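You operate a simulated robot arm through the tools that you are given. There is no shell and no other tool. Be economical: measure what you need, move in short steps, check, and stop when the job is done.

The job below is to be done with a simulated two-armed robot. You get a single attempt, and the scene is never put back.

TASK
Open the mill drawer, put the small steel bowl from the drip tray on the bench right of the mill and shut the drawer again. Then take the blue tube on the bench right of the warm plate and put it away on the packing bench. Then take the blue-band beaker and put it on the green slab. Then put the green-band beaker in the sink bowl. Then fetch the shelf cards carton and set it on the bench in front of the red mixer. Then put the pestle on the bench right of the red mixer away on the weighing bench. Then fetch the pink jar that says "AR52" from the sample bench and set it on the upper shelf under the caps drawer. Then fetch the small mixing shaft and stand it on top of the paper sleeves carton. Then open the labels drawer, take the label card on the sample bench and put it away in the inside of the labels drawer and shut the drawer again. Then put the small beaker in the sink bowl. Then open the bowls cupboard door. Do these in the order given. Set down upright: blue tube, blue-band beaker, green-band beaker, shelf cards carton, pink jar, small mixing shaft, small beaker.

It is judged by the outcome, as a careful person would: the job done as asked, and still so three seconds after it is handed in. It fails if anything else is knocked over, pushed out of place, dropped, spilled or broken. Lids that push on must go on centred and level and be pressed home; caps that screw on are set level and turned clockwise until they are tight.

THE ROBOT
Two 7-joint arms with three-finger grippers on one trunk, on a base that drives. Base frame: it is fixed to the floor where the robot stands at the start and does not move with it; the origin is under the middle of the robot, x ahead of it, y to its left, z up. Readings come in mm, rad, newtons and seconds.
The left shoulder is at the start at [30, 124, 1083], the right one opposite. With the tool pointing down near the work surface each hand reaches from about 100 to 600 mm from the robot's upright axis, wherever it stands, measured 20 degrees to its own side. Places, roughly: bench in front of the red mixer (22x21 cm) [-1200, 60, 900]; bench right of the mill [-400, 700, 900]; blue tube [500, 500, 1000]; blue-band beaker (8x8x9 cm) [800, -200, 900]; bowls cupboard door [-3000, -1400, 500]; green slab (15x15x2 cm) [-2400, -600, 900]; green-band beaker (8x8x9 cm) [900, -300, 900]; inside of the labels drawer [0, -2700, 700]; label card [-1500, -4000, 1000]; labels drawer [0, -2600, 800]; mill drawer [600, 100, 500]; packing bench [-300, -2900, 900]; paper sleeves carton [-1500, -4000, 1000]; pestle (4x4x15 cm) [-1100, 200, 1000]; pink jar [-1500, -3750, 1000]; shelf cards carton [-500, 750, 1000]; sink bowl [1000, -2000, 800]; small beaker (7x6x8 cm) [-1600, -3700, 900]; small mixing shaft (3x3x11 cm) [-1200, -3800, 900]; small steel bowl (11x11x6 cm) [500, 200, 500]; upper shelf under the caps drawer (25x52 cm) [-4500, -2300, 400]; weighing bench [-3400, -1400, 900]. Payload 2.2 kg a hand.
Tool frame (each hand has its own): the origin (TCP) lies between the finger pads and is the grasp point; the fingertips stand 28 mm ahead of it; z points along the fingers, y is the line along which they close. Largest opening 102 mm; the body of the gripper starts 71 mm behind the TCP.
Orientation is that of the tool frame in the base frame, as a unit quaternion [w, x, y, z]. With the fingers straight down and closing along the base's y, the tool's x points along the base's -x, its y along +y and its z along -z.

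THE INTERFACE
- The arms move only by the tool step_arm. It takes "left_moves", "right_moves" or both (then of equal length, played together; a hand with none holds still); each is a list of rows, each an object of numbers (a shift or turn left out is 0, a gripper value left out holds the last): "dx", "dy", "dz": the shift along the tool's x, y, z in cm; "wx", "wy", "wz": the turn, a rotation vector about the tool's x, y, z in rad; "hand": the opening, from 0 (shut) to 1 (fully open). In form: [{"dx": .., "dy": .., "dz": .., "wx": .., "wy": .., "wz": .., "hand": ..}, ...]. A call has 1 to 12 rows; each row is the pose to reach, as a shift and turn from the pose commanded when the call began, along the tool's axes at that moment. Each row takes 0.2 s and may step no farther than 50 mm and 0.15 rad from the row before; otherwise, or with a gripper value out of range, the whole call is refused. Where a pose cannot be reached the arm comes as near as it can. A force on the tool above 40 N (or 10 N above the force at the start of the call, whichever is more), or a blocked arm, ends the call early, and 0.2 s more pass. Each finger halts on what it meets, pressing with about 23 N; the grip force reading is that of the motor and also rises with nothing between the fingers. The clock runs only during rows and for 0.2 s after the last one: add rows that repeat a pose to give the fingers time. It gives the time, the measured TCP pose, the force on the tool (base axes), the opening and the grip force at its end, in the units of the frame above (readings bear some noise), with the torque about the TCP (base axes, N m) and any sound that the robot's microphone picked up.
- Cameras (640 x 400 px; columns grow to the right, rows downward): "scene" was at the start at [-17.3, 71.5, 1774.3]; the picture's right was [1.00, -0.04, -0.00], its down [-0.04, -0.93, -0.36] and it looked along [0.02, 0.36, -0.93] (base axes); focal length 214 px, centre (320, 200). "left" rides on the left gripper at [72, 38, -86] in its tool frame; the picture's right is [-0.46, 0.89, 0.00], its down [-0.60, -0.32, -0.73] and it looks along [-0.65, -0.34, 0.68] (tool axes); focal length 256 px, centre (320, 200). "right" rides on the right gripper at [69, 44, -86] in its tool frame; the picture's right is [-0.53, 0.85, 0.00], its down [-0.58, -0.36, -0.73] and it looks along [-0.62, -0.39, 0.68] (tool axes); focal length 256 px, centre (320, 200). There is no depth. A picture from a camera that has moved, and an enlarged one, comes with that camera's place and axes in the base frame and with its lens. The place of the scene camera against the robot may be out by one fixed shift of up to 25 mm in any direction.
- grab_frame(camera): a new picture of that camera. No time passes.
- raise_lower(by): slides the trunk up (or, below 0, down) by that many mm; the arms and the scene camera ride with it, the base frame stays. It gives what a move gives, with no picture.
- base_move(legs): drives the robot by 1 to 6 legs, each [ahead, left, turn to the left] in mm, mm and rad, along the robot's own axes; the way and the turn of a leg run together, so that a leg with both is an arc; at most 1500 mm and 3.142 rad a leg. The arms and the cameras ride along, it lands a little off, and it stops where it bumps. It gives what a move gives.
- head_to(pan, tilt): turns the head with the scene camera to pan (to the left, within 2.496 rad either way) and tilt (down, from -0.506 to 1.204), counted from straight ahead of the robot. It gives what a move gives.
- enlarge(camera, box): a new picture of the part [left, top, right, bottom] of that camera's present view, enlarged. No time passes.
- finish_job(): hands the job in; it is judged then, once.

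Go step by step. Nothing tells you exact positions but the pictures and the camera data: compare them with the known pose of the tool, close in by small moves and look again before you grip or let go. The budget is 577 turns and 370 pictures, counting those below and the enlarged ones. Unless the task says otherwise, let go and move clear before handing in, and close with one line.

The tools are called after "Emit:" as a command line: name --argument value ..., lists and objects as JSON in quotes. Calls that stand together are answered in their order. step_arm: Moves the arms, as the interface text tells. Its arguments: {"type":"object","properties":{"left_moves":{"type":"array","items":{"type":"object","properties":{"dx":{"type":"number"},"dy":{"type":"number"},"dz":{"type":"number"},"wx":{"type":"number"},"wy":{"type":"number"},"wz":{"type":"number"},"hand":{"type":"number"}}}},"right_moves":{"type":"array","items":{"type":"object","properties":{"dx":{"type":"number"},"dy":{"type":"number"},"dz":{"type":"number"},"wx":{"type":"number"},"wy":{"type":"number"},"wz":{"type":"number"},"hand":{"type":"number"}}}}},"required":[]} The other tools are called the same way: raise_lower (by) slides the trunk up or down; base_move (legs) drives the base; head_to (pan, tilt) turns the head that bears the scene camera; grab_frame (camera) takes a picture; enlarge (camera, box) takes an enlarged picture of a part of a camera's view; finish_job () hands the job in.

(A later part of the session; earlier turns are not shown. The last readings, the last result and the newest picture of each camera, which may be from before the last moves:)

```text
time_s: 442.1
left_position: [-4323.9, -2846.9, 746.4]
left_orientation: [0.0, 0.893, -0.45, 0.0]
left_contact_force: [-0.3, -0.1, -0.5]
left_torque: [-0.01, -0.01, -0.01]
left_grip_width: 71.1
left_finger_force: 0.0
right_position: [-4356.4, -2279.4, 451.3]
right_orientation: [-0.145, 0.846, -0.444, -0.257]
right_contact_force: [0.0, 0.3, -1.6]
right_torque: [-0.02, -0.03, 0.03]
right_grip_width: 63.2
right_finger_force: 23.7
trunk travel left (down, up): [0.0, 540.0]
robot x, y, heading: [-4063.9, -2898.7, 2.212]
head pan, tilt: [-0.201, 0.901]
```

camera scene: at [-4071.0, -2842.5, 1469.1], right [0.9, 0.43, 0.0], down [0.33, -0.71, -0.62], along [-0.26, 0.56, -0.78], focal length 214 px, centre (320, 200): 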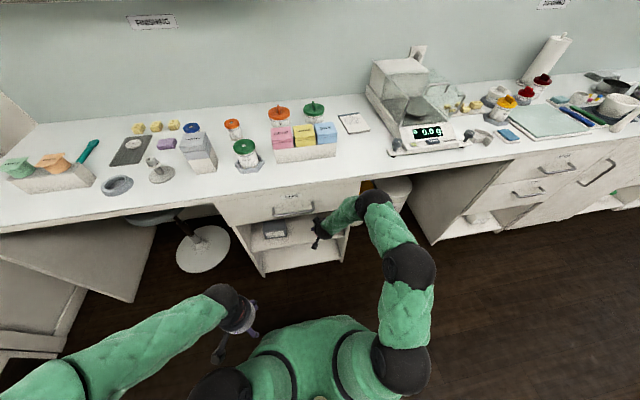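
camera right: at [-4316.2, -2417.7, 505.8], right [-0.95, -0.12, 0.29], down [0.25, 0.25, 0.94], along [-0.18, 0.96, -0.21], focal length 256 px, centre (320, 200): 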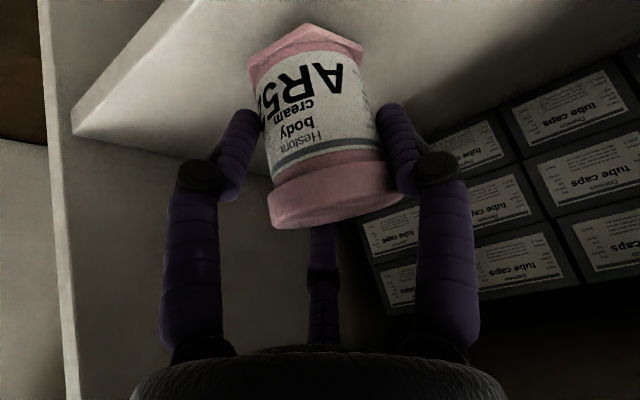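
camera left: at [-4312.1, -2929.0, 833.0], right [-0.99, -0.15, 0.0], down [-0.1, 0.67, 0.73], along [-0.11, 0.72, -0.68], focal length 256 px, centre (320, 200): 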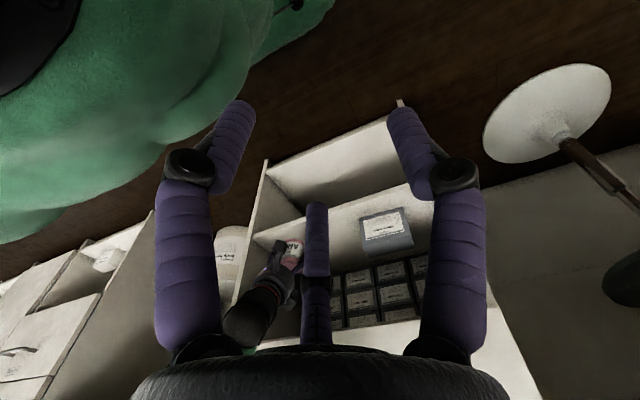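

Emit:
step_arm --right_moves '[{"dx": 0.25, "dz": 0.37}, {"dx": 0.5, "dz": 0.74}]'

Emit:
step_arm --right_moves '[{"dx": 0.25, "dz": 0.37}, {"dx": 0.5, "dz": 0.74}]'

Emit:
grab_frame --camera "right"

```text
time_s: 442.7
left_position: [-4323.9, -2847.6, 745.3]
left_orientation: [-0.002, 0.893, -0.449, -0.001]
left_contact_force: [-0.6, -0.4, 1.1]
left_torque: [-0.02, 0.02, 0.0]
left_grip_width: 71.4
left_finger_force: 0.0
right_position: [-4359.3, -2275.9, 446.9]
right_orientation: [-0.149, 0.845, -0.443, -0.261]
right_contact_force: [-2.8, -1.7, 24.2]
right_torque: [0.2, -0.27, 0.0]
right_grip_width: 64.1
right_finger_force: 23.1
trunk travel left (down, up): [0.0, 540.0]
robot x, y, heading: [-4068.0, -2902.1, 2.216]
head pan, tilt: [-0.201, 0.901]
```

```text
time_s: 443.3
left_position: [-4324.0, -2848.2, 746.9]
left_orientation: [-0.002, 0.893, -0.45, -0.001]
left_contact_force: [-0.4, -0.3, -0.1]
left_torque: [0.04, 0.02, -0.03]
left_grip_width: 71.5
left_finger_force: 0.0
right_position: [-4356.5, -2277.1, 435.8]
right_orientation: [-0.147, 0.845, -0.444, -0.259]
right_contact_force: [-2.8, 3.2, 26.6]
right_torque: [-0.01, -0.45, 0.04]
right_grip_width: 67.1
right_finger_force: 22.9
trunk travel left (down, up): [0.0, 540.0]
robot x, y, heading: [-4065.3, -2904.5, 2.212]
head pan, tilt: [-0.201, 0.901]
```

```text
179 pictures are left
camera right: at [-4333.6, -2390.2, 466.9], right [-0.95, -0.11, 0.29], down [0.25, 0.24, 0.94], along [-0.18, 0.96, -0.2], focal length 256 px, centre (320, 200)
```

right: 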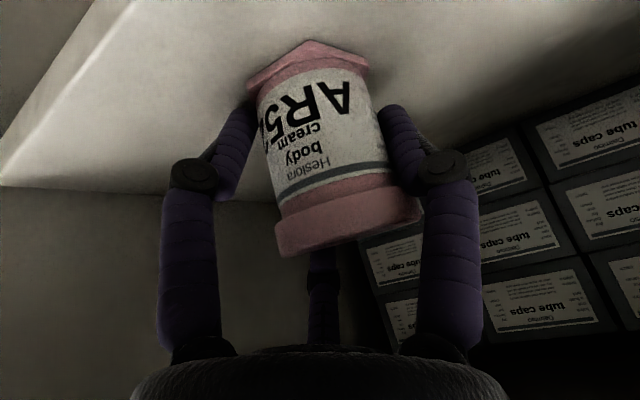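

The jar rests on the shelf (z≈388). I open slightly, then retreat along the tool axis.

Emit:
step_arm --right_moves '[{"dx": -0.15, "dz": -0.2, "hand": 0.7}, {"dx": -0.3, "dz": -0.4, "hand": 0.76}, {"dx": -0.4, "dz": -0.6, "hand": 0.82}, {"dx": -0.5, "dz": -0.9, "hand": 0.9}, {"dx": -0.5, "dz": -0.9, "hand": 0.9}]'

Emit:
grab_frame --camera "right"

```text
time_s: 444.5
left_position: [-4324.3, -2847.9, 747.5]
left_orientation: [-0.001, 0.893, -0.449, -0.001]
left_contact_force: [0.2, -0.1, 0.4]
left_torque: [0.0, 0.01, -0.01]
left_grip_width: 71.5
left_finger_force: 0.1
right_position: [-4355.8, -2279.3, 442.9]
right_orientation: [-0.145, 0.846, -0.444, -0.257]
right_contact_force: [-0.4, 0.5, 0.2]
right_torque: [0.01, 0.03, -0.05]
right_grip_width: 92.1
right_finger_force: 0.1
trunk travel left (down, up): [0.0, 540.0]
robot x, y, heading: [-4068.1, -2906.2, 2.209]
head pan, tilt: [-0.201, 0.901]
```

```text
178 pictures are left
camera right: at [-4332.8, -2392.2, 474.8], right [-0.95, -0.12, 0.29], down [0.25, 0.25, 0.94], along [-0.18, 0.96, -0.21], focal length 256 px, centre (320, 200)
```

right: 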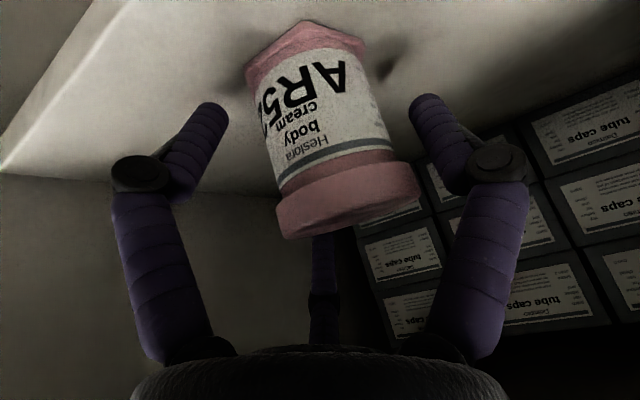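

Emit:
step_arm --right_moves '[{"dz": -3}, {"dz": -6}, {"dz": -9}, {"dz": -12}, {"dz": -14, "dx": 3}, {"dz": -15, "dx": 7}, {"dz": -16, "dx": 11}]'

Emit:
grab_frame --camera "right"

Emit:
enlarge --camera "left" --box '[200, 150, 440, 350]'

```text
time_s: 446.1
left_position: [-4323.7, -2848.5, 746.3]
left_orientation: [0.0, 0.894, -0.449, -0.001]
left_contact_force: [0.0, -0.1, -0.1]
left_torque: [0.0, -0.02, 0.03]
left_grip_width: 71.5
left_finger_force: 0.1
right_position: [-4253.8, -2431.5, 513.1]
right_orientation: [-0.145, 0.846, -0.444, -0.258]
right_contact_force: [-0.8, -0.9, -0.7]
right_torque: [0.02, 0.01, -0.01]
right_grip_width: 91.7
right_finger_force: 0.0
trunk travel left (down, up): [0.0, 540.0]
robot x, y, heading: [-4064.1, -2902.2, 2.207]
head pan, tilt: [-0.201, 0.901]
```

```text
177 pictures are left
camera right: at [-4231.7, -2543.7, 545.6], right [-0.95, -0.12, 0.29], down [0.25, 0.25, 0.94], along [-0.18, 0.96, -0.21], focal length 256 px, centre (320, 200)
```

right: 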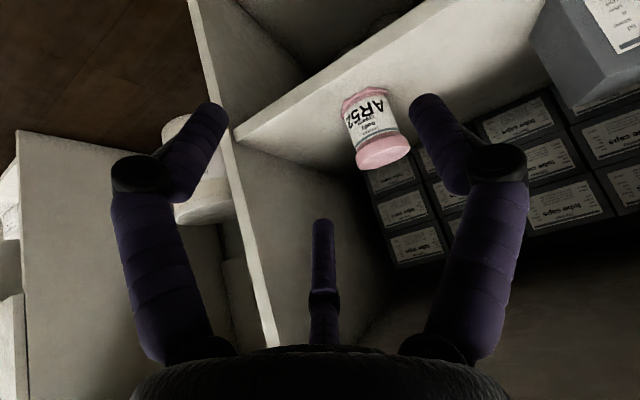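

```text
2.00 times, centred on (320, 250) of left
camera zoom: at [-4312.1, -2929.1, 833.0], right [-0.99, -0.15, 0.0], down [-0.11, 0.67, 0.73], along [-0.11, 0.72, -0.68], focal length 512 px, centre (320, 100)
```

zoom: 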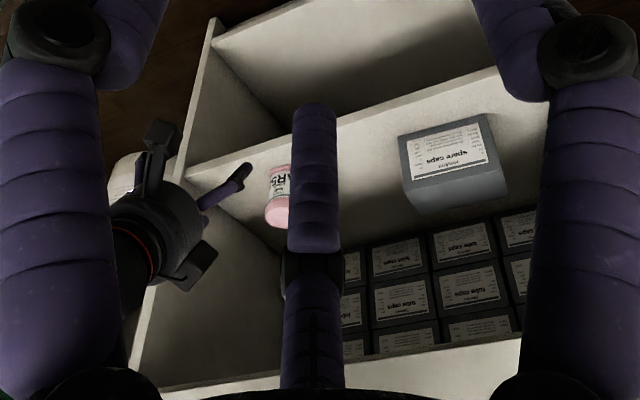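

The jar stands on the shelf. Next the small mixing shaft; I back out, raise the trunk, level the tool partly (0.5 rad pitch kept for reach) and return to the sample bench.

Emit:
base_move --legs '[[-350, 0, 0]]'

Emit:
raise_lower --by 400

Emit:
base_move --legs '[[0, 0, -3.14], [400, 930, 0], [600, 930, 0], [200, 0, 0]]'

Emit:
head_to --pan -0.1 --tilt 0.75

Emit:
grab_frame --camera "scene"

```text
time_s: 448.4
left_position: [-4115.9, -3126.9, 747.4]
left_orientation: [-0.001, 0.893, -0.45, -0.002]
left_contact_force: [-0.3, 0.4, 0.3]
left_torque: [0.01, -0.02, -0.01]
left_grip_width: 71.5
left_finger_force: 0.0
right_position: [-4044.6, -2709.7, 514.2]
right_orientation: [-0.144, 0.847, -0.443, -0.257]
right_contact_force: [0.4, -0.8, 0.2]
right_torque: [-0.03, 0.0, 0.01]
right_grip_width: 91.9
right_finger_force: 0.1
trunk travel left (down, up): [0.0, 540.0]
robot x, y, heading: [-3859.2, -3178.2, 2.215]
head pan, tilt: [-0.201, 0.901]
```

```text
time_s: 452.2
left_position: [-4117.6, -3126.6, 1146.0]
left_orientation: [-0.001, 0.893, -0.45, -0.001]
left_contact_force: [-0.2, 0.9, 0.4]
left_torque: [-0.02, 0.01, -0.02]
left_grip_width: 71.2
left_finger_force: 0.1
right_position: [-4045.3, -2710.3, 914.0]
right_orientation: [-0.145, 0.846, -0.445, -0.256]
right_contact_force: [-0.1, -0.1, 0.4]
right_torque: [0.03, 0.02, -0.03]
right_grip_width: 91.7
right_finger_force: 0.1
trunk travel left (down, up): [-400.0, 140.0]
robot x, y, heading: [-3861.8, -3182.9, 2.21]
head pan, tilt: [-0.201, 0.901]
```

```text
time_s: 471.0
left_position: [-1433.8, -3067.2, 1146.1]
left_orientation: [0.002, 0.458, 0.889, 0.0]
left_contact_force: [0.7, -0.6, 0.0]
left_torque: [0.01, 0.01, 0.01]
left_grip_width: 71.3
left_finger_force: 0.1
right_position: [-1515.1, -3475.2, 909.6]
right_orientation: [0.248, 0.453, 0.844, -0.143]
right_contact_force: [-1.5, 4.4, 9.0]
right_torque: [0.29, -0.63, 0.07]
right_grip_width: 101.7
right_finger_force: 4.6
trunk travel left (down, up): [-400.0, 140.0]
robot x, y, heading: [-1694.6, -3009.9, -0.949]
head pan, tilt: [-0.201, 0.901]
stopped in leg 4: the force on the tool passed its limit at 135 N (the readings are from after the stop); the commanded pose is now the measured one
```

```text
time_s: 471.7
left_position: [-1434.1, -3067.4, 1146.5]
left_orientation: [0.001, 0.457, 0.889, -0.002]
left_contact_force: [-0.3, 0.4, -0.2]
left_torque: [0.01, -0.03, -0.03]
left_grip_width: 71.3
left_finger_force: 0.1
right_position: [-1516.4, -3474.5, 910.4]
right_orientation: [0.249, 0.454, 0.844, -0.144]
right_contact_force: [-2.6, 6.0, 12.5]
right_torque: [0.25, -0.66, 0.14]
right_grip_width: 101.8
right_finger_force: 4.5
trunk travel left (down, up): [-400.0, 140.0]
robot x, y, heading: [-1690.2, -3009.9, -0.947]
head pan, tilt: [-0.099, 0.75]
```

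```text
175 pictures are left
camera scene: at [-1656.6, -3038.2, 1881.0], right [-0.87, -0.5, 0.0], down [-0.34, 0.59, -0.73], along [0.37, -0.63, -0.68], focal length 214 px, centre (320, 200)
```

scene: 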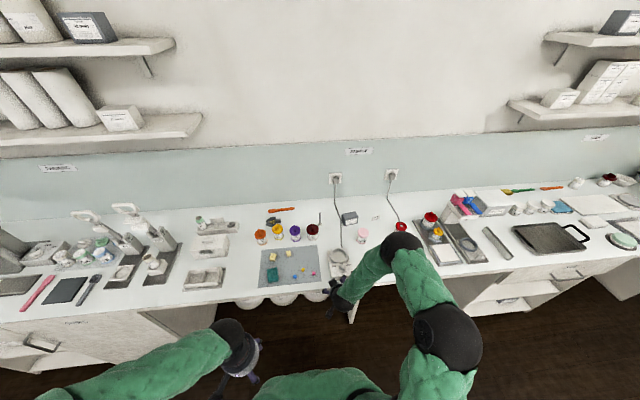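

The right hand was still low and struck the bench edge. I back off, raise it, and inspect.

Emit:
base_move --legs '[[-120, 0, 0]]'

Emit:
step_arm --right_moves '[{"dx": -2.4, "dz": -3.5}, {"dx": -4.8, "dz": -7}, {"dx": -7.2, "dz": -10.5}, {"dx": -9.6, "dz": -14}]'

Emit:
grab_frame --camera "scene"

Emit:
enlarge --camera "scene" --box '[240, 160, 420, 290]'

```text
time_s: 472.9
left_position: [-1504.3, -2969.9, 1147.6]
left_orientation: [0.001, 0.456, 0.89, -0.001]
left_contact_force: [-0.9, 0.6, -0.2]
left_torque: [0.0, 0.0, 0.01]
left_grip_width: 71.4
left_finger_force: 0.1
right_position: [-1584.0, -3379.7, 911.0]
right_orientation: [0.249, 0.453, 0.844, -0.143]
right_contact_force: [0.6, 0.1, -0.4]
right_torque: [0.01, 0.03, 0.01]
right_grip_width: 91.9
right_finger_force: 0.0
trunk travel left (down, up): [-400.0, 140.0]
robot x, y, heading: [-1760.6, -2913.7, -0.943]
head pan, tilt: [-0.099, 0.75]
```

```text
time_s: 473.9
left_position: [-1502.8, -2968.3, 1146.5]
left_orientation: [0.002, 0.456, 0.89, -0.001]
left_contact_force: [-0.4, 0.6, -0.9]
left_torque: [-0.01, -0.03, -0.03]
left_grip_width: 71.6
left_finger_force: 0.1
right_position: [-1580.4, -3377.4, 1078.5]
right_orientation: [0.248, 0.453, 0.844, -0.143]
right_contact_force: [-0.9, 0.3, 0.6]
right_torque: [-0.03, -0.03, -0.02]
right_grip_width: 91.8
right_finger_force: 0.0
trunk travel left (down, up): [-400.0, 140.0]
robot x, y, heading: [-1758.0, -2912.3, -0.944]
head pan, tilt: [-0.099, 0.75]
```

```text
174 pictures are left
camera scene: at [-1725.9, -2942.0, 1881.0], right [-0.87, -0.5, 0.0], down [-0.34, 0.59, -0.73], along [0.37, -0.63, -0.68], focal length 214 px, centre (320, 200)
```

scene: 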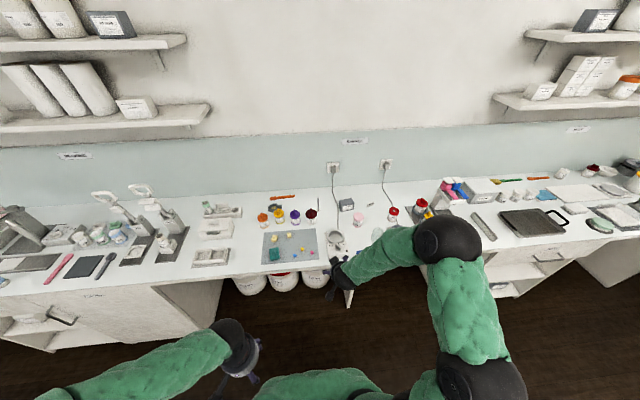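

```text
3.08 times, centred on (330, 225) of scene
camera zoom: at [-1725.9, -2942.0, 1881.0], right [-0.87, -0.5, 0.0], down [-0.34, 0.59, -0.73], along [0.37, -0.63, -0.68], focal length 660 px, centre (289, 123)
```

zoom: 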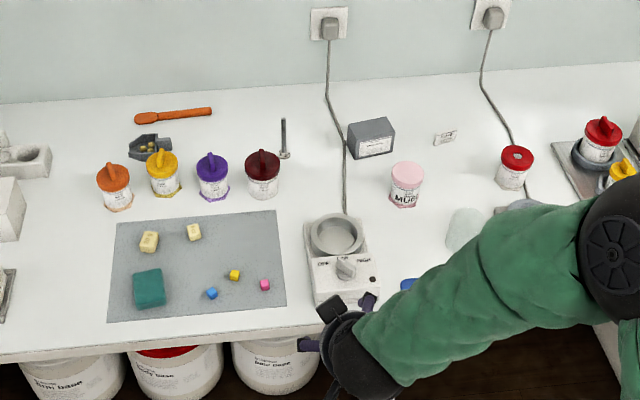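

Nothing was disturbed. With the hand now high, I drive in toward the shaft.

Emit:
base_move --legs '[[300, 20, 0.014]]'

Emit:
step_arm --right_moves '[{"hand": 0.7}, {"hand": 0.4}, {"hand": 0.4}]'

Emit:
grab_frame --camera "right"

Emit:
grab_frame --camera "scene"

```text
time_s: 476.0
left_position: [-1306.8, -3198.6, 1146.6]
left_orientation: [0.001, 0.45, 0.893, 0.0]
left_contact_force: [0.0, -0.6, -0.1]
left_torque: [-0.01, 0.02, 0.0]
left_grip_width: 71.4
left_finger_force: 0.1
right_position: [-1376.6, -3609.9, 1078.6]
right_orientation: [0.249, 0.447, 0.847, -0.141]
right_contact_force: [-0.2, 0.0, 0.0]
right_torque: [0.01, 0.0, -0.01]
right_grip_width: 92.0
right_finger_force: 0.0
trunk travel left (down, up): [-400.0, 140.0]
robot x, y, heading: [-1561.9, -3141.6, -0.933]
head pan, tilt: [-0.099, 0.75]
```

```text
time_s: 476.8
left_position: [-1307.1, -3198.2, 1147.7]
left_orientation: [0.0, 0.45, 0.893, -0.001]
left_contact_force: [-0.2, 0.8, -0.8]
left_torque: [-0.01, 0.0, -0.06]
left_grip_width: 71.6
left_finger_force: 0.2
right_position: [-1378.9, -3607.7, 1079.4]
right_orientation: [0.25, 0.447, 0.847, -0.141]
right_contact_force: [-0.1, -0.2, -0.3]
right_torque: [0.02, 0.01, -0.02]
right_grip_width: 40.8
right_finger_force: 0.0
trunk travel left (down, up): [-400.0, 140.0]
robot x, y, heading: [-1564.0, -3142.1, -0.931]
head pan, tilt: [-0.099, 0.75]
```

```text
172 pictures are left
camera right: at [-1400.7, -3497.2, 1113.2], right [0.95, 0.11, 0.28], down [-0.25, -0.26, 0.93], along [0.17, -0.96, -0.22], focal length 256 px, centre (320, 200)
```

right: 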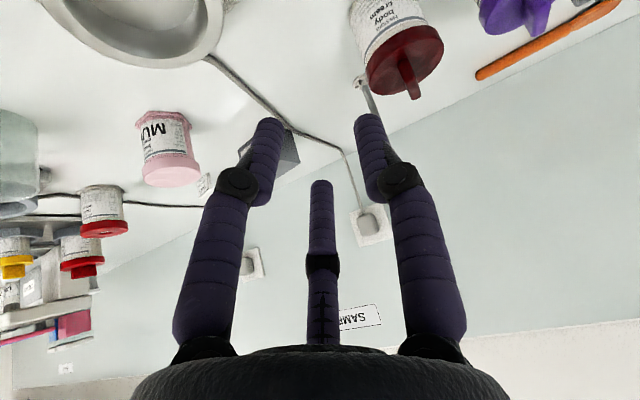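

```text
171 pictures are left
camera scene: at [-1530.0, -3174.7, 1881.0], right [-0.86, -0.51, 0.0], down [-0.35, 0.58, -0.73], along [0.38, -0.63, -0.68], focal length 214 px, centre (320, 200)
```

scene: 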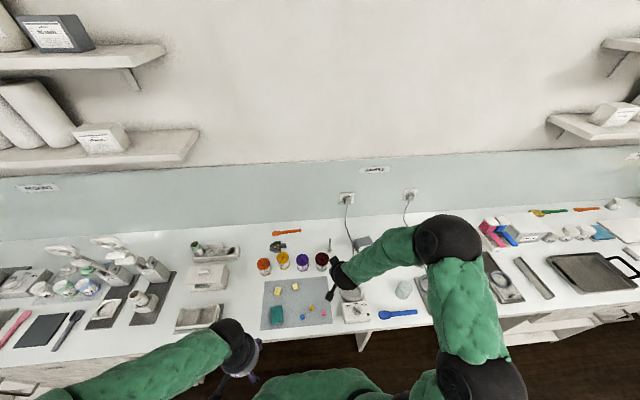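

Emit:
enlarge --camera "right" --box '[240, 0, 480, 160]'

Emit:
enlarge --camera "scene" --box '[290, 220, 390, 300]'

```text
2.50 times, centred on (360, 80) of right
camera zoom: at [-1400.7, -3497.2, 1113.2], right [0.95, 0.11, 0.28], down [-0.25, -0.26, 0.93], along [0.17, -0.96, -0.22], focal length 640 px, centre (220, 500)
```

zoom: 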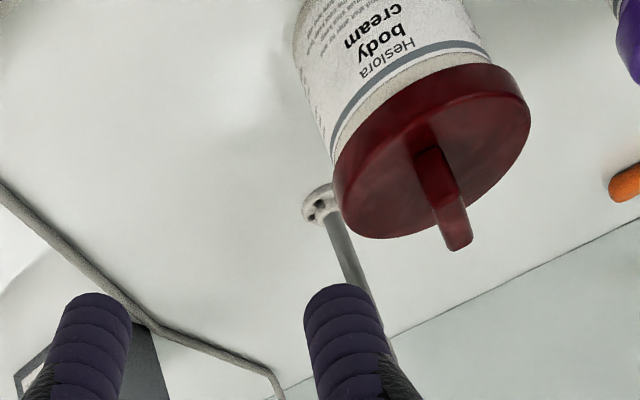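

```text
5.00 times, centred on (340, 260) of scene
camera zoom: at [-1530.0, -3174.7, 1881.0], right [-0.86, -0.51, 0.0], down [-0.35, 0.58, -0.73], along [0.38, -0.63, -0.68], focal length 1072 px, centre (220, -100)
```

zoom: 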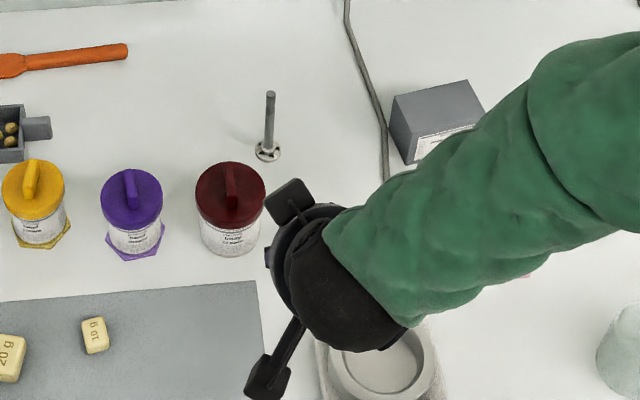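

I go over at height, then come down in front of the shaft.

Emit:
step_arm --right_moves '[{"dx": -2.7, "dz": -4.1}, {"dx": -6, "dz": -3, "dy": 0.3}, {"dx": -9, "dz": 0.5, "dy": 0.6}, {"dx": -12, "dz": 3.5, "dy": 0.9}, {"dx": -15, "dz": 6, "dy": 1.1}, {"dx": -17, "dz": 7.2, "dy": 1.3}]'

Emit:
grab_frame --camera "right"

Emit:
enlarge --camera "scene" --box '[290, 200, 410, 300]'

```text
time_s: 478.2
left_position: [-1306.9, -3198.7, 1145.7]
left_orientation: [0.001, 0.45, 0.893, -0.001]
left_contact_force: [-0.2, -0.1, -0.4]
left_torque: [0.0, 0.0, -0.01]
left_grip_width: 71.1
left_finger_force: 0.0
right_position: [-1265.4, -3752.1, 1113.6]
right_orientation: [0.25, 0.447, 0.847, -0.142]
right_contact_force: [0.7, 0.2, 0.9]
right_torque: [-0.03, 0.0, -0.04]
right_grip_width: 40.6
right_finger_force: 0.1
trunk travel left (down, up): [-400.0, 140.0]
robot x, y, heading: [-1565.6, -3141.2, -0.93]
head pan, tilt: [-0.099, 0.75]
```

```text
168 pictures are left
camera right: at [-1287.4, -3641.1, 1146.9], right [0.95, 0.11, 0.28], down [-0.25, -0.26, 0.93], along [0.17, -0.96, -0.22], focal length 256 px, centre (320, 200)
```

right: 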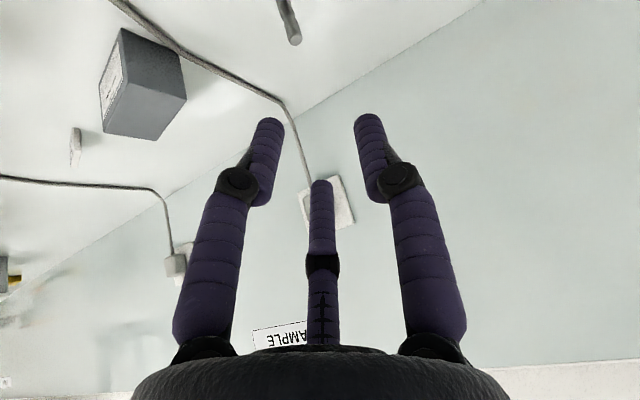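

```text
4.00 times, centred on (350, 250) of scene
camera zoom: at [-1529.3, -3175.2, 1881.0], right [-0.86, -0.51, 0.0], down [-0.35, 0.59, -0.73], along [0.38, -0.63, -0.68], focal length 858 px, centre (200, 0)
```

zoom: 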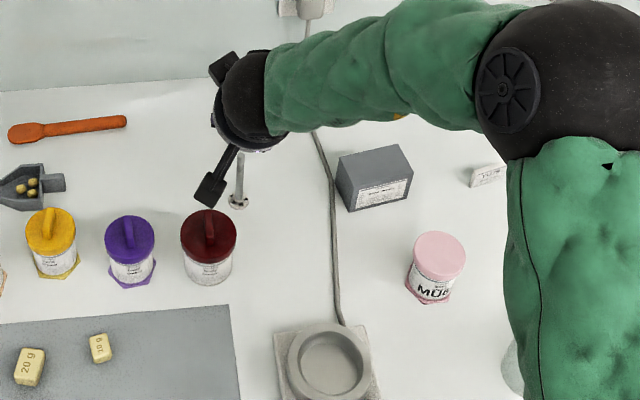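

The rod top triangulates to [-1245, -3784]. I come down along the tool axis.

Emit:
step_arm --right_moves '[{"dx": 2, "dz": 2.4}, {"dx": 3.9, "dz": 4.8, "dy": 0.1}, {"dx": 3.9, "dz": 7.5, "dy": 0.1}]'

Emit:
grab_frame --camera "right"

```text
time_s: 479.0
left_position: [-1307.0, -3199.6, 1146.5]
left_orientation: [0.0, 0.451, 0.893, 0.0]
left_contact_force: [0.2, -0.2, -0.2]
left_torque: [0.01, 0.0, -0.02]
left_grip_width: 71.4
left_finger_force: 0.1
right_position: [-1259.8, -3760.8, 1027.1]
right_orientation: [0.25, 0.447, 0.847, -0.142]
right_contact_force: [-0.3, -0.1, 0.9]
right_torque: [0.05, 0.03, 0.01]
right_grip_width: 41.0
right_finger_force: 0.0
trunk travel left (down, up): [-400.0, 140.0]
robot x, y, heading: [-1565.0, -3143.5, -0.934]
head pan, tilt: [-0.099, 0.75]
```

```text
166 pictures are left
camera right: at [-1282.3, -3649.2, 1061.1], right [0.95, 0.11, 0.28], down [-0.25, -0.26, 0.93], along [0.17, -0.96, -0.22], focal length 256 px, centre (320, 200)
```

right: 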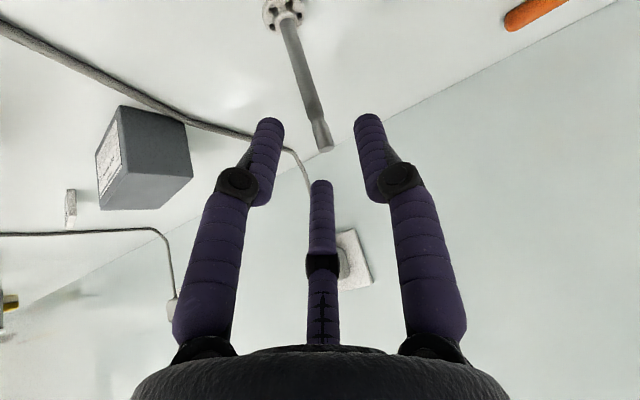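

Emit:
step_arm --right_moves '[{"dx": 0.4, "dz": 2, "dy": 0.1}, {"dx": 0.45, "dz": 3.5, "dy": 0.1}, {"dx": 0.45, "dz": 5, "dy": 0.1}]'

Emit:
grab_frame --camera "right"

```text
time_s: 479.8
left_position: [-1307.0, -3199.2, 1146.7]
left_orientation: [0.001, 0.45, 0.893, -0.001]
left_contact_force: [-0.5, -0.4, 0.5]
left_torque: [-0.02, 0.02, 0.01]
left_grip_width: 71.4
left_finger_force: 0.3
right_position: [-1245.8, -3780.3, 983.7]
right_orientation: [0.249, 0.446, 0.848, -0.14]
right_contact_force: [-0.9, -0.7, -0.4]
right_torque: [0.06, 0.02, -0.03]
right_grip_width: 40.9
right_finger_force: 0.0
trunk travel left (down, up): [-400.0, 140.0]
robot x, y, heading: [-1566.7, -3145.1, -0.931]
head pan, tilt: [-0.099, 0.75]
```

```text
165 pictures are left
camera right: at [-1268.9, -3668.1, 1016.8], right [0.95, 0.11, 0.28], down [-0.24, -0.26, 0.93], along [0.17, -0.96, -0.22], focal length 256 px, centre (320, 200)
```

right: 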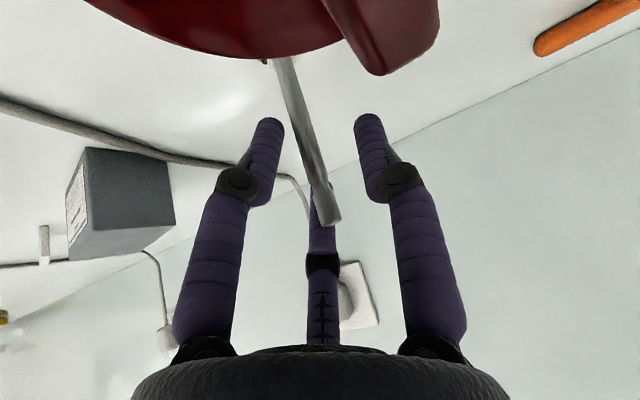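

The rod runs through the grasp point. I close.

Emit:
step_arm --right_moves '[{"hand": 0.3}, {"hand": 0.2}, {"hand": 0.1}, {"hand": 0.0}, {"hand": 0.0}, {"hand": 0.0}]'

Emit:
grab_frame --camera "right"

```text
time_s: 481.2
left_position: [-1307.7, -3198.6, 1145.6]
left_orientation: [0.0, 0.45, 0.893, 0.0]
left_contact_force: [-0.6, 0.4, -0.2]
left_torque: [0.03, -0.02, 0.01]
left_grip_width: 71.7
left_finger_force: 0.1
right_position: [-1246.7, -3778.8, 983.6]
right_orientation: [0.25, 0.447, 0.847, -0.142]
right_contact_force: [-0.2, 0.3, 0.0]
right_torque: [0.0, -0.03, 0.01]
right_grip_width: 15.3
right_finger_force: 23.0
trunk travel left (down, up): [-400.0, 140.0]
robot x, y, heading: [-1560.9, -3139.6, -0.932]
head pan, tilt: [-0.099, 0.75]
```

```text
164 pictures are left
camera right: at [-1269.1, -3667.6, 1017.3], right [0.95, 0.11, 0.28], down [-0.24, -0.26, 0.93], along [0.17, -0.96, -0.22], focal length 256 px, centre (320, 200)
```

right: 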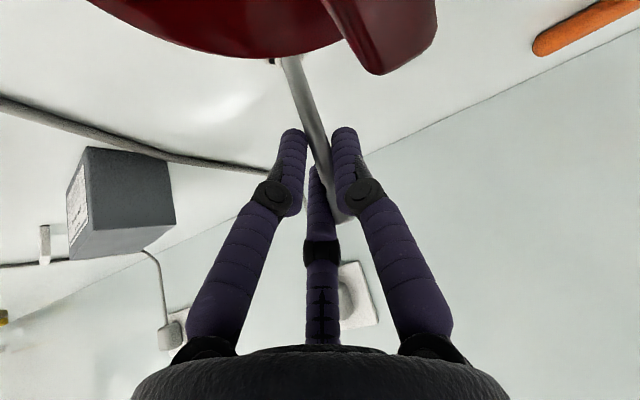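

Emit:
step_arm --right_moves '[{"dx": -0.6, "dz": -0.9}, {"dx": -1.7, "dz": -2.5}, {"dx": -3.3, "dz": -5}, {"dx": -5.2, "dz": -8}, {"dx": -7, "dz": -10.6}]'

Emit:
grab_frame --camera "right"

Emit:
enlarge --camera "scene" --box '[290, 200, 410, 300]'

```text
time_s: 482.4
left_position: [-1307.3, -3198.2, 1146.4]
left_orientation: [0.001, 0.45, 0.893, -0.001]
left_contact_force: [-0.1, -0.5, -0.7]
left_torque: [-0.03, 0.0, -0.05]
left_grip_width: 71.4
left_finger_force: 0.1
right_position: [-1244.6, -3775.7, 1111.0]
right_orientation: [0.25, 0.446, 0.848, -0.141]
right_contact_force: [0.0, 0.5, -1.4]
right_torque: [-0.04, -0.03, 0.02]
right_grip_width: 15.6
right_finger_force: 23.3
trunk travel left (down, up): [-400.0, 140.0]
robot x, y, heading: [-1567.0, -3140.7, -0.931]
head pan, tilt: [-0.099, 0.75]
```

```text
163 pictures are left
camera right: at [-1267.7, -3665.1, 1145.7], right [0.95, 0.11, 0.28], down [-0.24, -0.26, 0.93], along [0.17, -0.96, -0.22], focal length 256 px, centre (320, 200)
```

right: 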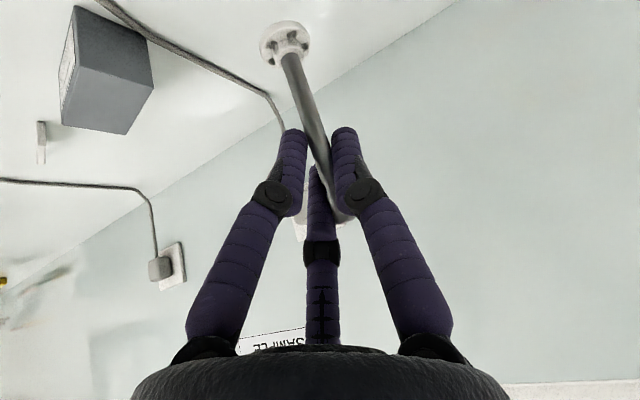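

```text
4.00 times, centred on (350, 250) of scene
camera zoom: at [-1529.8, -3174.6, 1881.0], right [-0.86, -0.51, 0.0], down [-0.35, 0.58, -0.73], along [0.38, -0.63, -0.68], focal length 858 px, centre (200, 0)
```

zoom: 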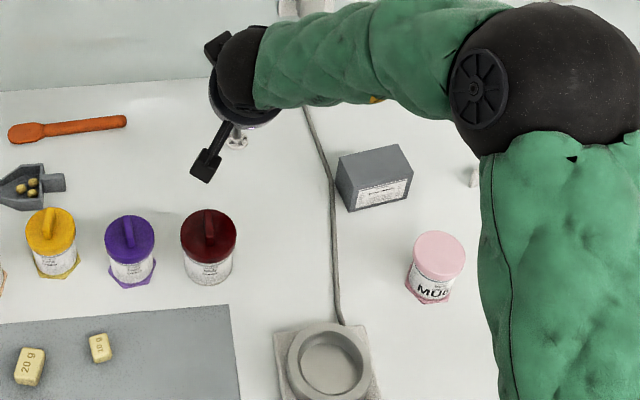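

Emit:
enlarge --camera "right" --box '[20, 0, 220, 150]'

```text
2.67 times, centred on (120, 75) of right
camera zoom: at [-1267.7, -3665.1, 1145.7], right [0.95, 0.11, 0.28], down [-0.24, -0.26, 0.93], along [0.17, -0.96, -0.22], focal length 683 px, centre (853, 533)
```

zoom: 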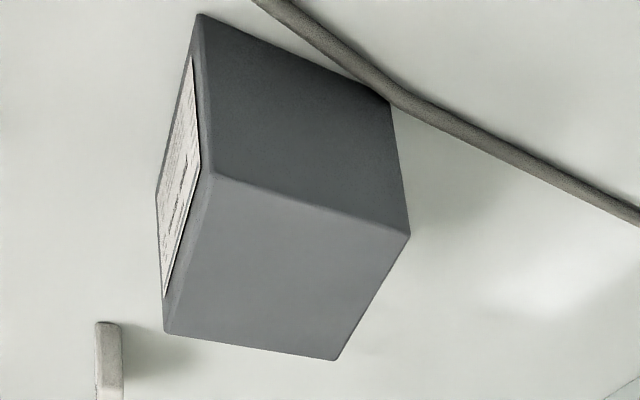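

The carton's top is at z≈957, centre ≈[-1395, -3893], 85×50 mm. I shift the base right 190 mm to bring the shaft over it.

Emit:
base_move --legs '[[0, -190, 0]]'

Emit:
grab_frame --camera "right"

Emit:
enlarge --camera "scene" --box '[270, 180, 410, 290]'

```text
time_s: 483.9
left_position: [-1459.4, -3312.3, 1147.1]
left_orientation: [0.001, 0.45, 0.893, -0.001]
left_contact_force: [-0.3, 0.3, 0.1]
left_torque: [0.0, 0.0, -0.03]
left_grip_width: 71.2
left_finger_force: 0.1
right_position: [-1396.3, -3889.1, 1112.4]
right_orientation: [0.25, 0.447, 0.848, -0.14]
right_contact_force: [-0.7, 0.1, -1.2]
right_torque: [0.0, 0.01, 0.01]
right_grip_width: 15.4
right_finger_force: 22.9
trunk travel left (down, up): [-400.0, 140.0]
robot x, y, heading: [-1717.2, -3255.5, -0.933]
head pan, tilt: [-0.099, 0.75]
```

```text
160 pictures are left
camera right: at [-1419.6, -3778.9, 1144.8], right [0.95, 0.11, 0.28], down [-0.25, -0.26, 0.93], along [0.17, -0.96, -0.22], focal length 256 px, centre (320, 200)
```

right: 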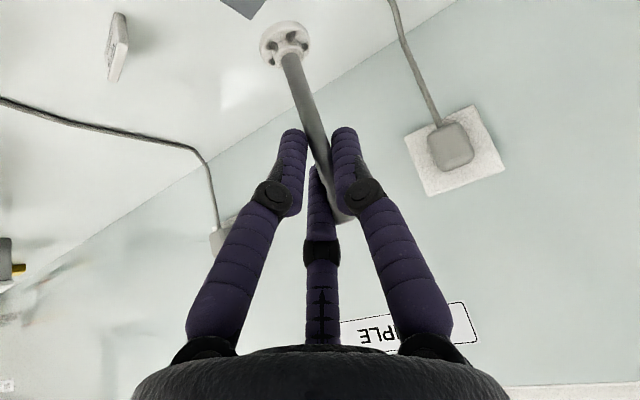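

```text
3.64 times, centred on (340, 235) of scene
camera zoom: at [-1682.0, -3288.8, 1881.0], right [-0.86, -0.51, 0.0], down [-0.35, 0.59, -0.73], along [0.38, -0.63, -0.68], focal length 780 px, centre (247, 73)
```

zoom: 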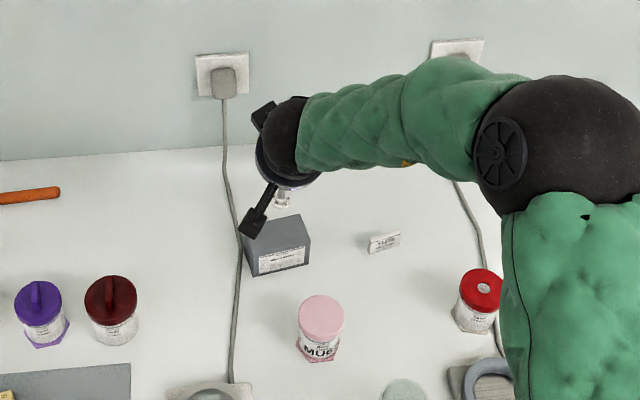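

Emit:
step_arm --right_moves '[{"dx": 1.3, "dz": 2.7, "dy": -0.1}, {"dx": 2.9, "dz": 5, "dy": -0.1}]'

Emit:
enlarge --camera "scene" --box '[290, 200, 370, 265]'

Emit:
grab_frame --camera "right"

```text
time_s: 484.5
left_position: [-1458.1, -3311.9, 1146.9]
left_orientation: [0.001, 0.451, 0.893, -0.001]
left_contact_force: [-0.6, 0.0, -0.2]
left_torque: [0.05, -0.02, 0.02]
left_grip_width: 71.5
left_finger_force: 0.1
right_position: [-1396.6, -3894.5, 1053.1]
right_orientation: [0.25, 0.448, 0.847, -0.141]
right_contact_force: [-0.8, -0.3, -0.5]
right_torque: [0.0, -0.02, -0.02]
right_grip_width: 15.3
right_finger_force: 23.1
trunk travel left (down, up): [-400.0, 140.0]
robot x, y, heading: [-1717.4, -3255.7, -0.93]
head pan, tilt: [-0.099, 0.75]
```

```text
6.15 times, centred on (330, 232) of scene
camera zoom: at [-1681.7, -3288.8, 1881.0], right [-0.86, -0.51, 0.0], down [-0.35, 0.59, -0.73], along [0.38, -0.63, -0.68], focal length 1320 px, centre (258, 0)
```

zoom: 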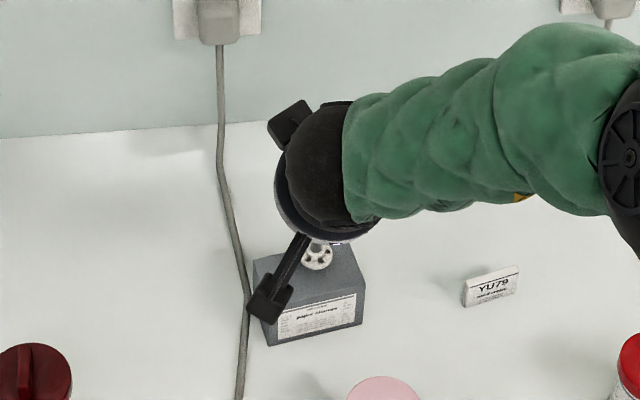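

```text
157 pictures are left
camera right: at [-1419.3, -3783.1, 1087.9], right [0.95, 0.11, 0.28], down [-0.25, -0.26, 0.93], along [0.17, -0.96, -0.22], focal length 256 px, centre (320, 200)
```

right: 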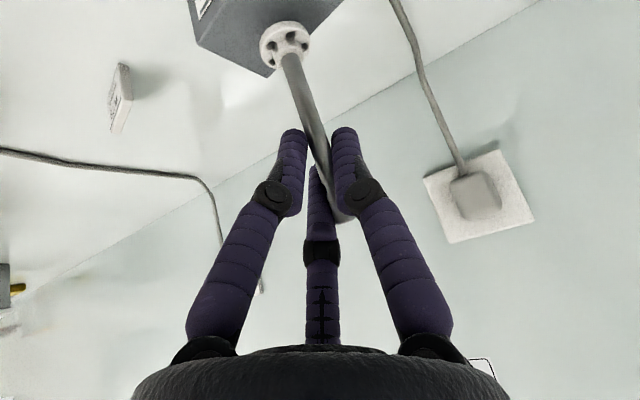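

The disc sits ~10 mm behind the carton's centre; I correct and lower.

Emit:
step_arm --right_moves '[{"dx": 0.83, "dy": 0.31, "dz": -0.55}, {"dx": 0.83, "dy": 0.31, "dz": -0.55}]'

Emit:
enlarge --camera "right" --box '[160, 0, 400, 150]'

```text
time_s: 485.1
left_position: [-1457.9, -3311.2, 1146.5]
left_orientation: [0.0, 0.45, 0.893, 0.0]
left_contact_force: [0.2, -0.3, 0.2]
left_torque: [0.01, -0.01, -0.03]
left_grip_width: 71.1
left_finger_force: 0.1
right_position: [-1399.9, -3883.3, 1053.6]
right_orientation: [0.249, 0.448, 0.847, -0.142]
right_contact_force: [-0.5, -0.4, -1.2]
right_torque: [0.01, -0.01, 0.0]
right_grip_width: 15.4
right_finger_force: 22.7
trunk travel left (down, up): [-400.0, 140.0]
robot x, y, heading: [-1715.8, -3257.2, -0.931]
head pan, tilt: [-0.099, 0.75]
```

```text
2.67 times, centred on (280, 75) of right
camera zoom: at [-1421.7, -3772.2, 1087.4], right [0.95, 0.11, 0.28], down [-0.24, -0.26, 0.93], along [0.17, -0.96, -0.22], focal length 683 px, centre (427, 533)
```

zoom: 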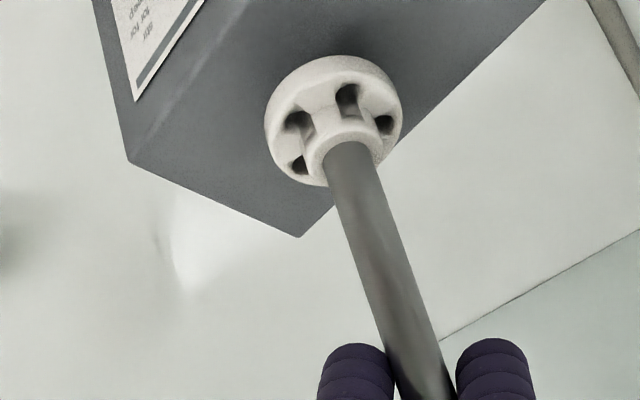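

Centred on the top. I lower to contact.

Emit:
step_arm --right_moves '[{"dx": 0.22, "dz": 0.34}, {"dx": 0.38, "dz": 0.58}]'

Emit:
step_arm --right_moves '[{"dx": 0.11, "dz": 0.17}, {"dx": 0.22, "dz": 0.33}]'

```text
time_s: 485.7
left_position: [-1459.2, -3312.4, 1146.7]
left_orientation: [0.001, 0.45, 0.893, -0.001]
left_contact_force: [0.2, -0.7, 0.2]
left_torque: [-0.01, 0.03, 0.01]
left_grip_width: 71.2
left_finger_force: 0.0
right_position: [-1399.0, -3883.7, 1046.5]
right_orientation: [0.25, 0.447, 0.847, -0.141]
right_contact_force: [0.1, 0.2, 0.0]
right_torque: [0.0, 0.02, 0.01]
right_grip_width: 15.3
right_finger_force: 23.4
trunk travel left (down, up): [-400.0, 140.0]
robot x, y, heading: [-1719.1, -3257.9, -0.93]
head pan, tilt: [-0.099, 0.75]
```

```text
time_s: 486.3
left_position: [-1458.0, -3311.4, 1146.3]
left_orientation: [0.001, 0.45, 0.893, 0.0]
left_contact_force: [-0.2, 0.0, -0.4]
left_torque: [-0.01, -0.02, -0.03]
left_grip_width: 71.3
left_finger_force: 0.0
right_position: [-1399.8, -3883.9, 1042.7]
right_orientation: [0.251, 0.447, 0.847, -0.14]
right_contact_force: [0.1, -0.1, 0.8]
right_torque: [-0.03, 0.02, 0.0]
right_grip_width: 15.4
right_finger_force: 23.4
trunk travel left (down, up): [-400.0, 140.0]
robot x, y, heading: [-1717.5, -3259.4, -0.936]
head pan, tilt: [-0.099, 0.75]
```

Emit:
step_arm --right_moves '[{"dx": 0.11, "dz": 0.17}, {"dx": 0.22, "dz": 0.33}]'

Emit:
enlarge --camera "right" --box '[160, 0, 400, 150]'

```text
time_s: 486.9
left_position: [-1459.8, -3310.9, 1146.1]
left_orientation: [0.002, 0.45, 0.893, -0.001]
left_contact_force: [-0.2, -0.3, -0.2]
left_torque: [0.02, -0.06, 0.05]
left_grip_width: 71.4
left_finger_force: 0.1
right_position: [-1399.4, -3884.2, 1042.1]
right_orientation: [0.252, 0.447, 0.846, -0.143]
right_contact_force: [-1.4, 2.6, 17.1]
right_torque: [0.1, -0.13, 0.01]
right_grip_width: 15.3
right_finger_force: 22.9
trunk travel left (down, up): [-400.0, 140.0]
robot x, y, heading: [-1716.4, -3257.7, -0.933]
head pan, tilt: [-0.099, 0.75]
```

```text
2.67 times, centred on (280, 75) of right
camera zoom: at [-1421.9, -3772.7, 1075.4], right [0.95, 0.11, 0.28], down [-0.25, -0.26, 0.93], along [0.17, -0.96, -0.22], focal length 683 px, centre (427, 533)
```

zoom: 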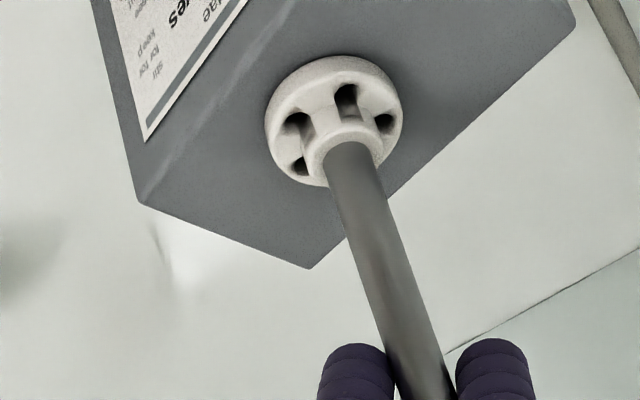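

In contact, centred. I ease off slightly and open.

Emit:
step_arm --right_moves '[{"dx": -0.12, "dz": -0.18}, {"dx": -0.12, "dz": -0.18, "hand": 0.18}, {"dx": -0.12, "dz": -0.18, "hand": 0.24}, {"dx": -0.12, "dz": -0.18, "hand": 0.32}, {"dx": -0.12, "dz": -0.18, "hand": 0.42}, {"dx": -0.12, "dz": -0.18, "hand": 0.42}]'

Emit:
grab_frame --camera "right"

```text
time_s: 488.3
left_position: [-1459.1, -3312.5, 1147.1]
left_orientation: [0.001, 0.45, 0.893, 0.0]
left_contact_force: [-0.9, -0.2, -0.5]
left_torque: [-0.01, 0.0, -0.01]
left_grip_width: 71.4
left_finger_force: 0.0
right_position: [-1400.7, -3882.7, 1041.1]
right_orientation: [0.25, 0.446, 0.848, -0.141]
right_contact_force: [0.0, -0.2, -0.1]
right_torque: [0.01, -0.01, -0.03]
right_grip_width: 42.9
right_finger_force: 0.2
trunk travel left (down, up): [-400.0, 140.0]
robot x, y, heading: [-1715.6, -3257.0, -0.934]
head pan, tilt: [-0.099, 0.75]
```

```text
154 pictures are left
camera right: at [-1421.9, -3772.4, 1074.4], right [0.95, 0.11, 0.28], down [-0.24, -0.26, 0.93], along [0.17, -0.96, -0.22], focal length 256 px, centre (320, 200)
```

right: 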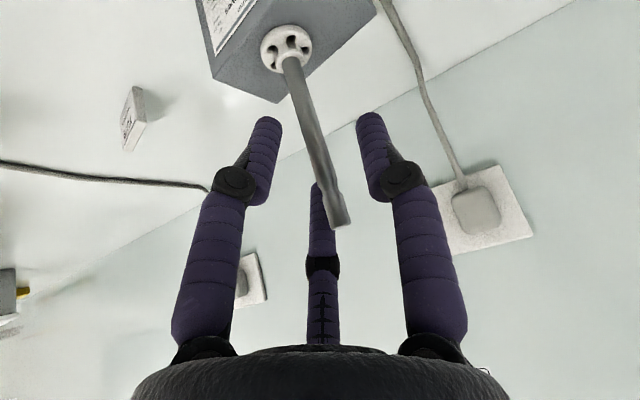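

It stands. I retreat along the tool axis.

Emit:
step_arm --right_moves '[{"dz": -2}, {"dz": -4}, {"dz": -7}, {"dz": -11}, {"dz": -15}]'

Emit:
enlarge --camera "right" --box '[120, 0, 520, 250]'

Emit:
enlarge --camera "scene" --box '[290, 190, 410, 290]'

```text
time_s: 489.5
left_position: [-1458.8, -3310.0, 1147.5]
left_orientation: [0.002, 0.449, 0.893, -0.001]
left_contact_force: [-0.3, 0.3, -0.6]
left_torque: [-0.01, -0.06, 0.02]
left_grip_width: 71.4
left_finger_force: 0.2
right_position: [-1445.0, -3813.6, 1166.7]
right_orientation: [0.251, 0.447, 0.847, -0.141]
right_contact_force: [0.1, 0.4, 0.3]
right_torque: [-0.02, -0.01, -0.01]
right_grip_width: 43.0
right_finger_force: 0.0
trunk travel left (down, up): [-400.0, 140.0]
robot x, y, heading: [-1714.7, -3258.7, -0.934]
head pan, tilt: [-0.099, 0.75]
```

```text
1.60 times, centred on (320, 125) of right
camera zoom: at [-1467.0, -3702.4, 1200.4], right [0.95, 0.11, 0.28], down [-0.25, -0.26, 0.93], along [0.17, -0.96, -0.22], focal length 410 px, centre (320, 320)
```

zoom: 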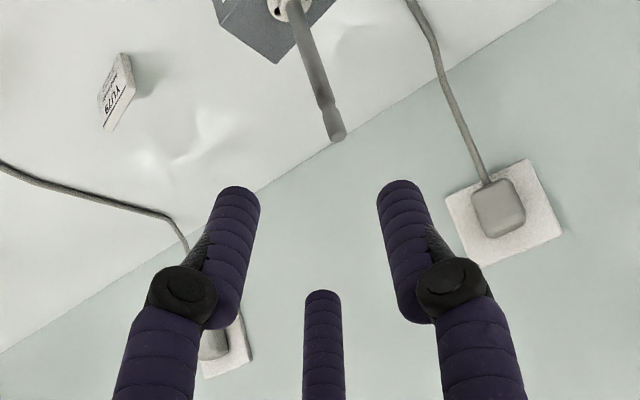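

```text
4.00 times, centred on (350, 240) of scene
camera zoom: at [-1682.0, -3286.5, 1881.1], right [-0.86, -0.51, 0.0], down [-0.35, 0.58, -0.73], along [0.38, -0.63, -0.68], focal length 858 px, centre (200, 40)
```

zoom: 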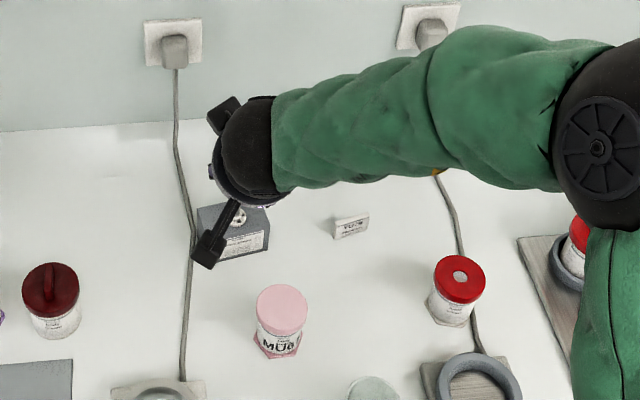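

The shaft stands on the paper sleeves carton. Next the YU79 label card; I shift the base right and look at it closely.

Emit:
base_move --legs '[[0, -165, 0]]'

Emit:
enlarge --camera "right" --box '[120, 0, 520, 250]'

Emit:
enlarge --camera "scene" --box '[280, 200, 400, 300]'

```text
time_s: 491.0
left_position: [-1590.6, -3410.2, 1146.7]
left_orientation: [0.0, 0.451, 0.892, -0.001]
left_contact_force: [-1.4, 0.0, 0.4]
left_torque: [-0.02, -0.02, 0.0]
left_grip_width: 71.5
left_finger_force: 0.0
right_position: [-1577.0, -3912.6, 1165.8]
right_orientation: [0.25, 0.446, 0.848, -0.14]
right_contact_force: [-0.6, 0.4, 0.0]
right_torque: [0.0, -0.05, 0.02]
right_grip_width: 42.9
right_finger_force: 0.0
trunk travel left (down, up): [-400.0, 140.0]
robot x, y, heading: [-1849.5, -3355.3, -0.932]
head pan, tilt: [-0.099, 0.75]
```

```text
1.60 times, centred on (320, 125) of right
camera zoom: at [-1599.1, -3802.1, 1199.6], right [0.95, 0.11, 0.28], down [-0.25, -0.26, 0.93], along [0.17, -0.96, -0.22], focal length 410 px, centre (320, 320)
```

zoom: 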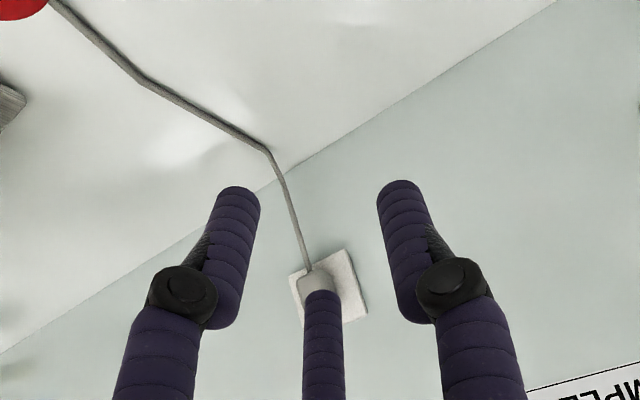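

```text
4.00 times, centred on (340, 250) of scene
camera zoom: at [-1814.1, -3386.6, 1881.0], right [-0.86, -0.51, 0.0], down [-0.35, 0.59, -0.73], along [0.38, -0.63, -0.68], focal length 858 px, centre (240, 0)
```

zoom: 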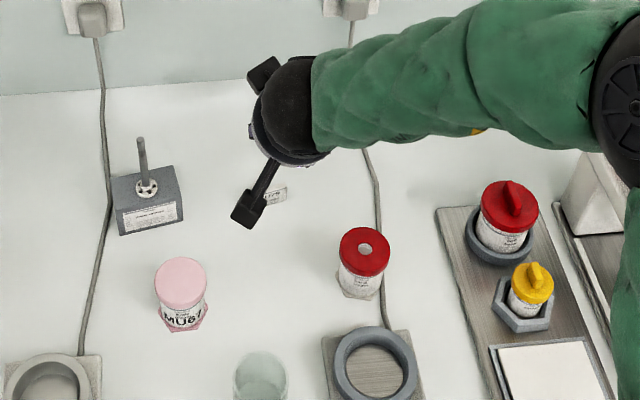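

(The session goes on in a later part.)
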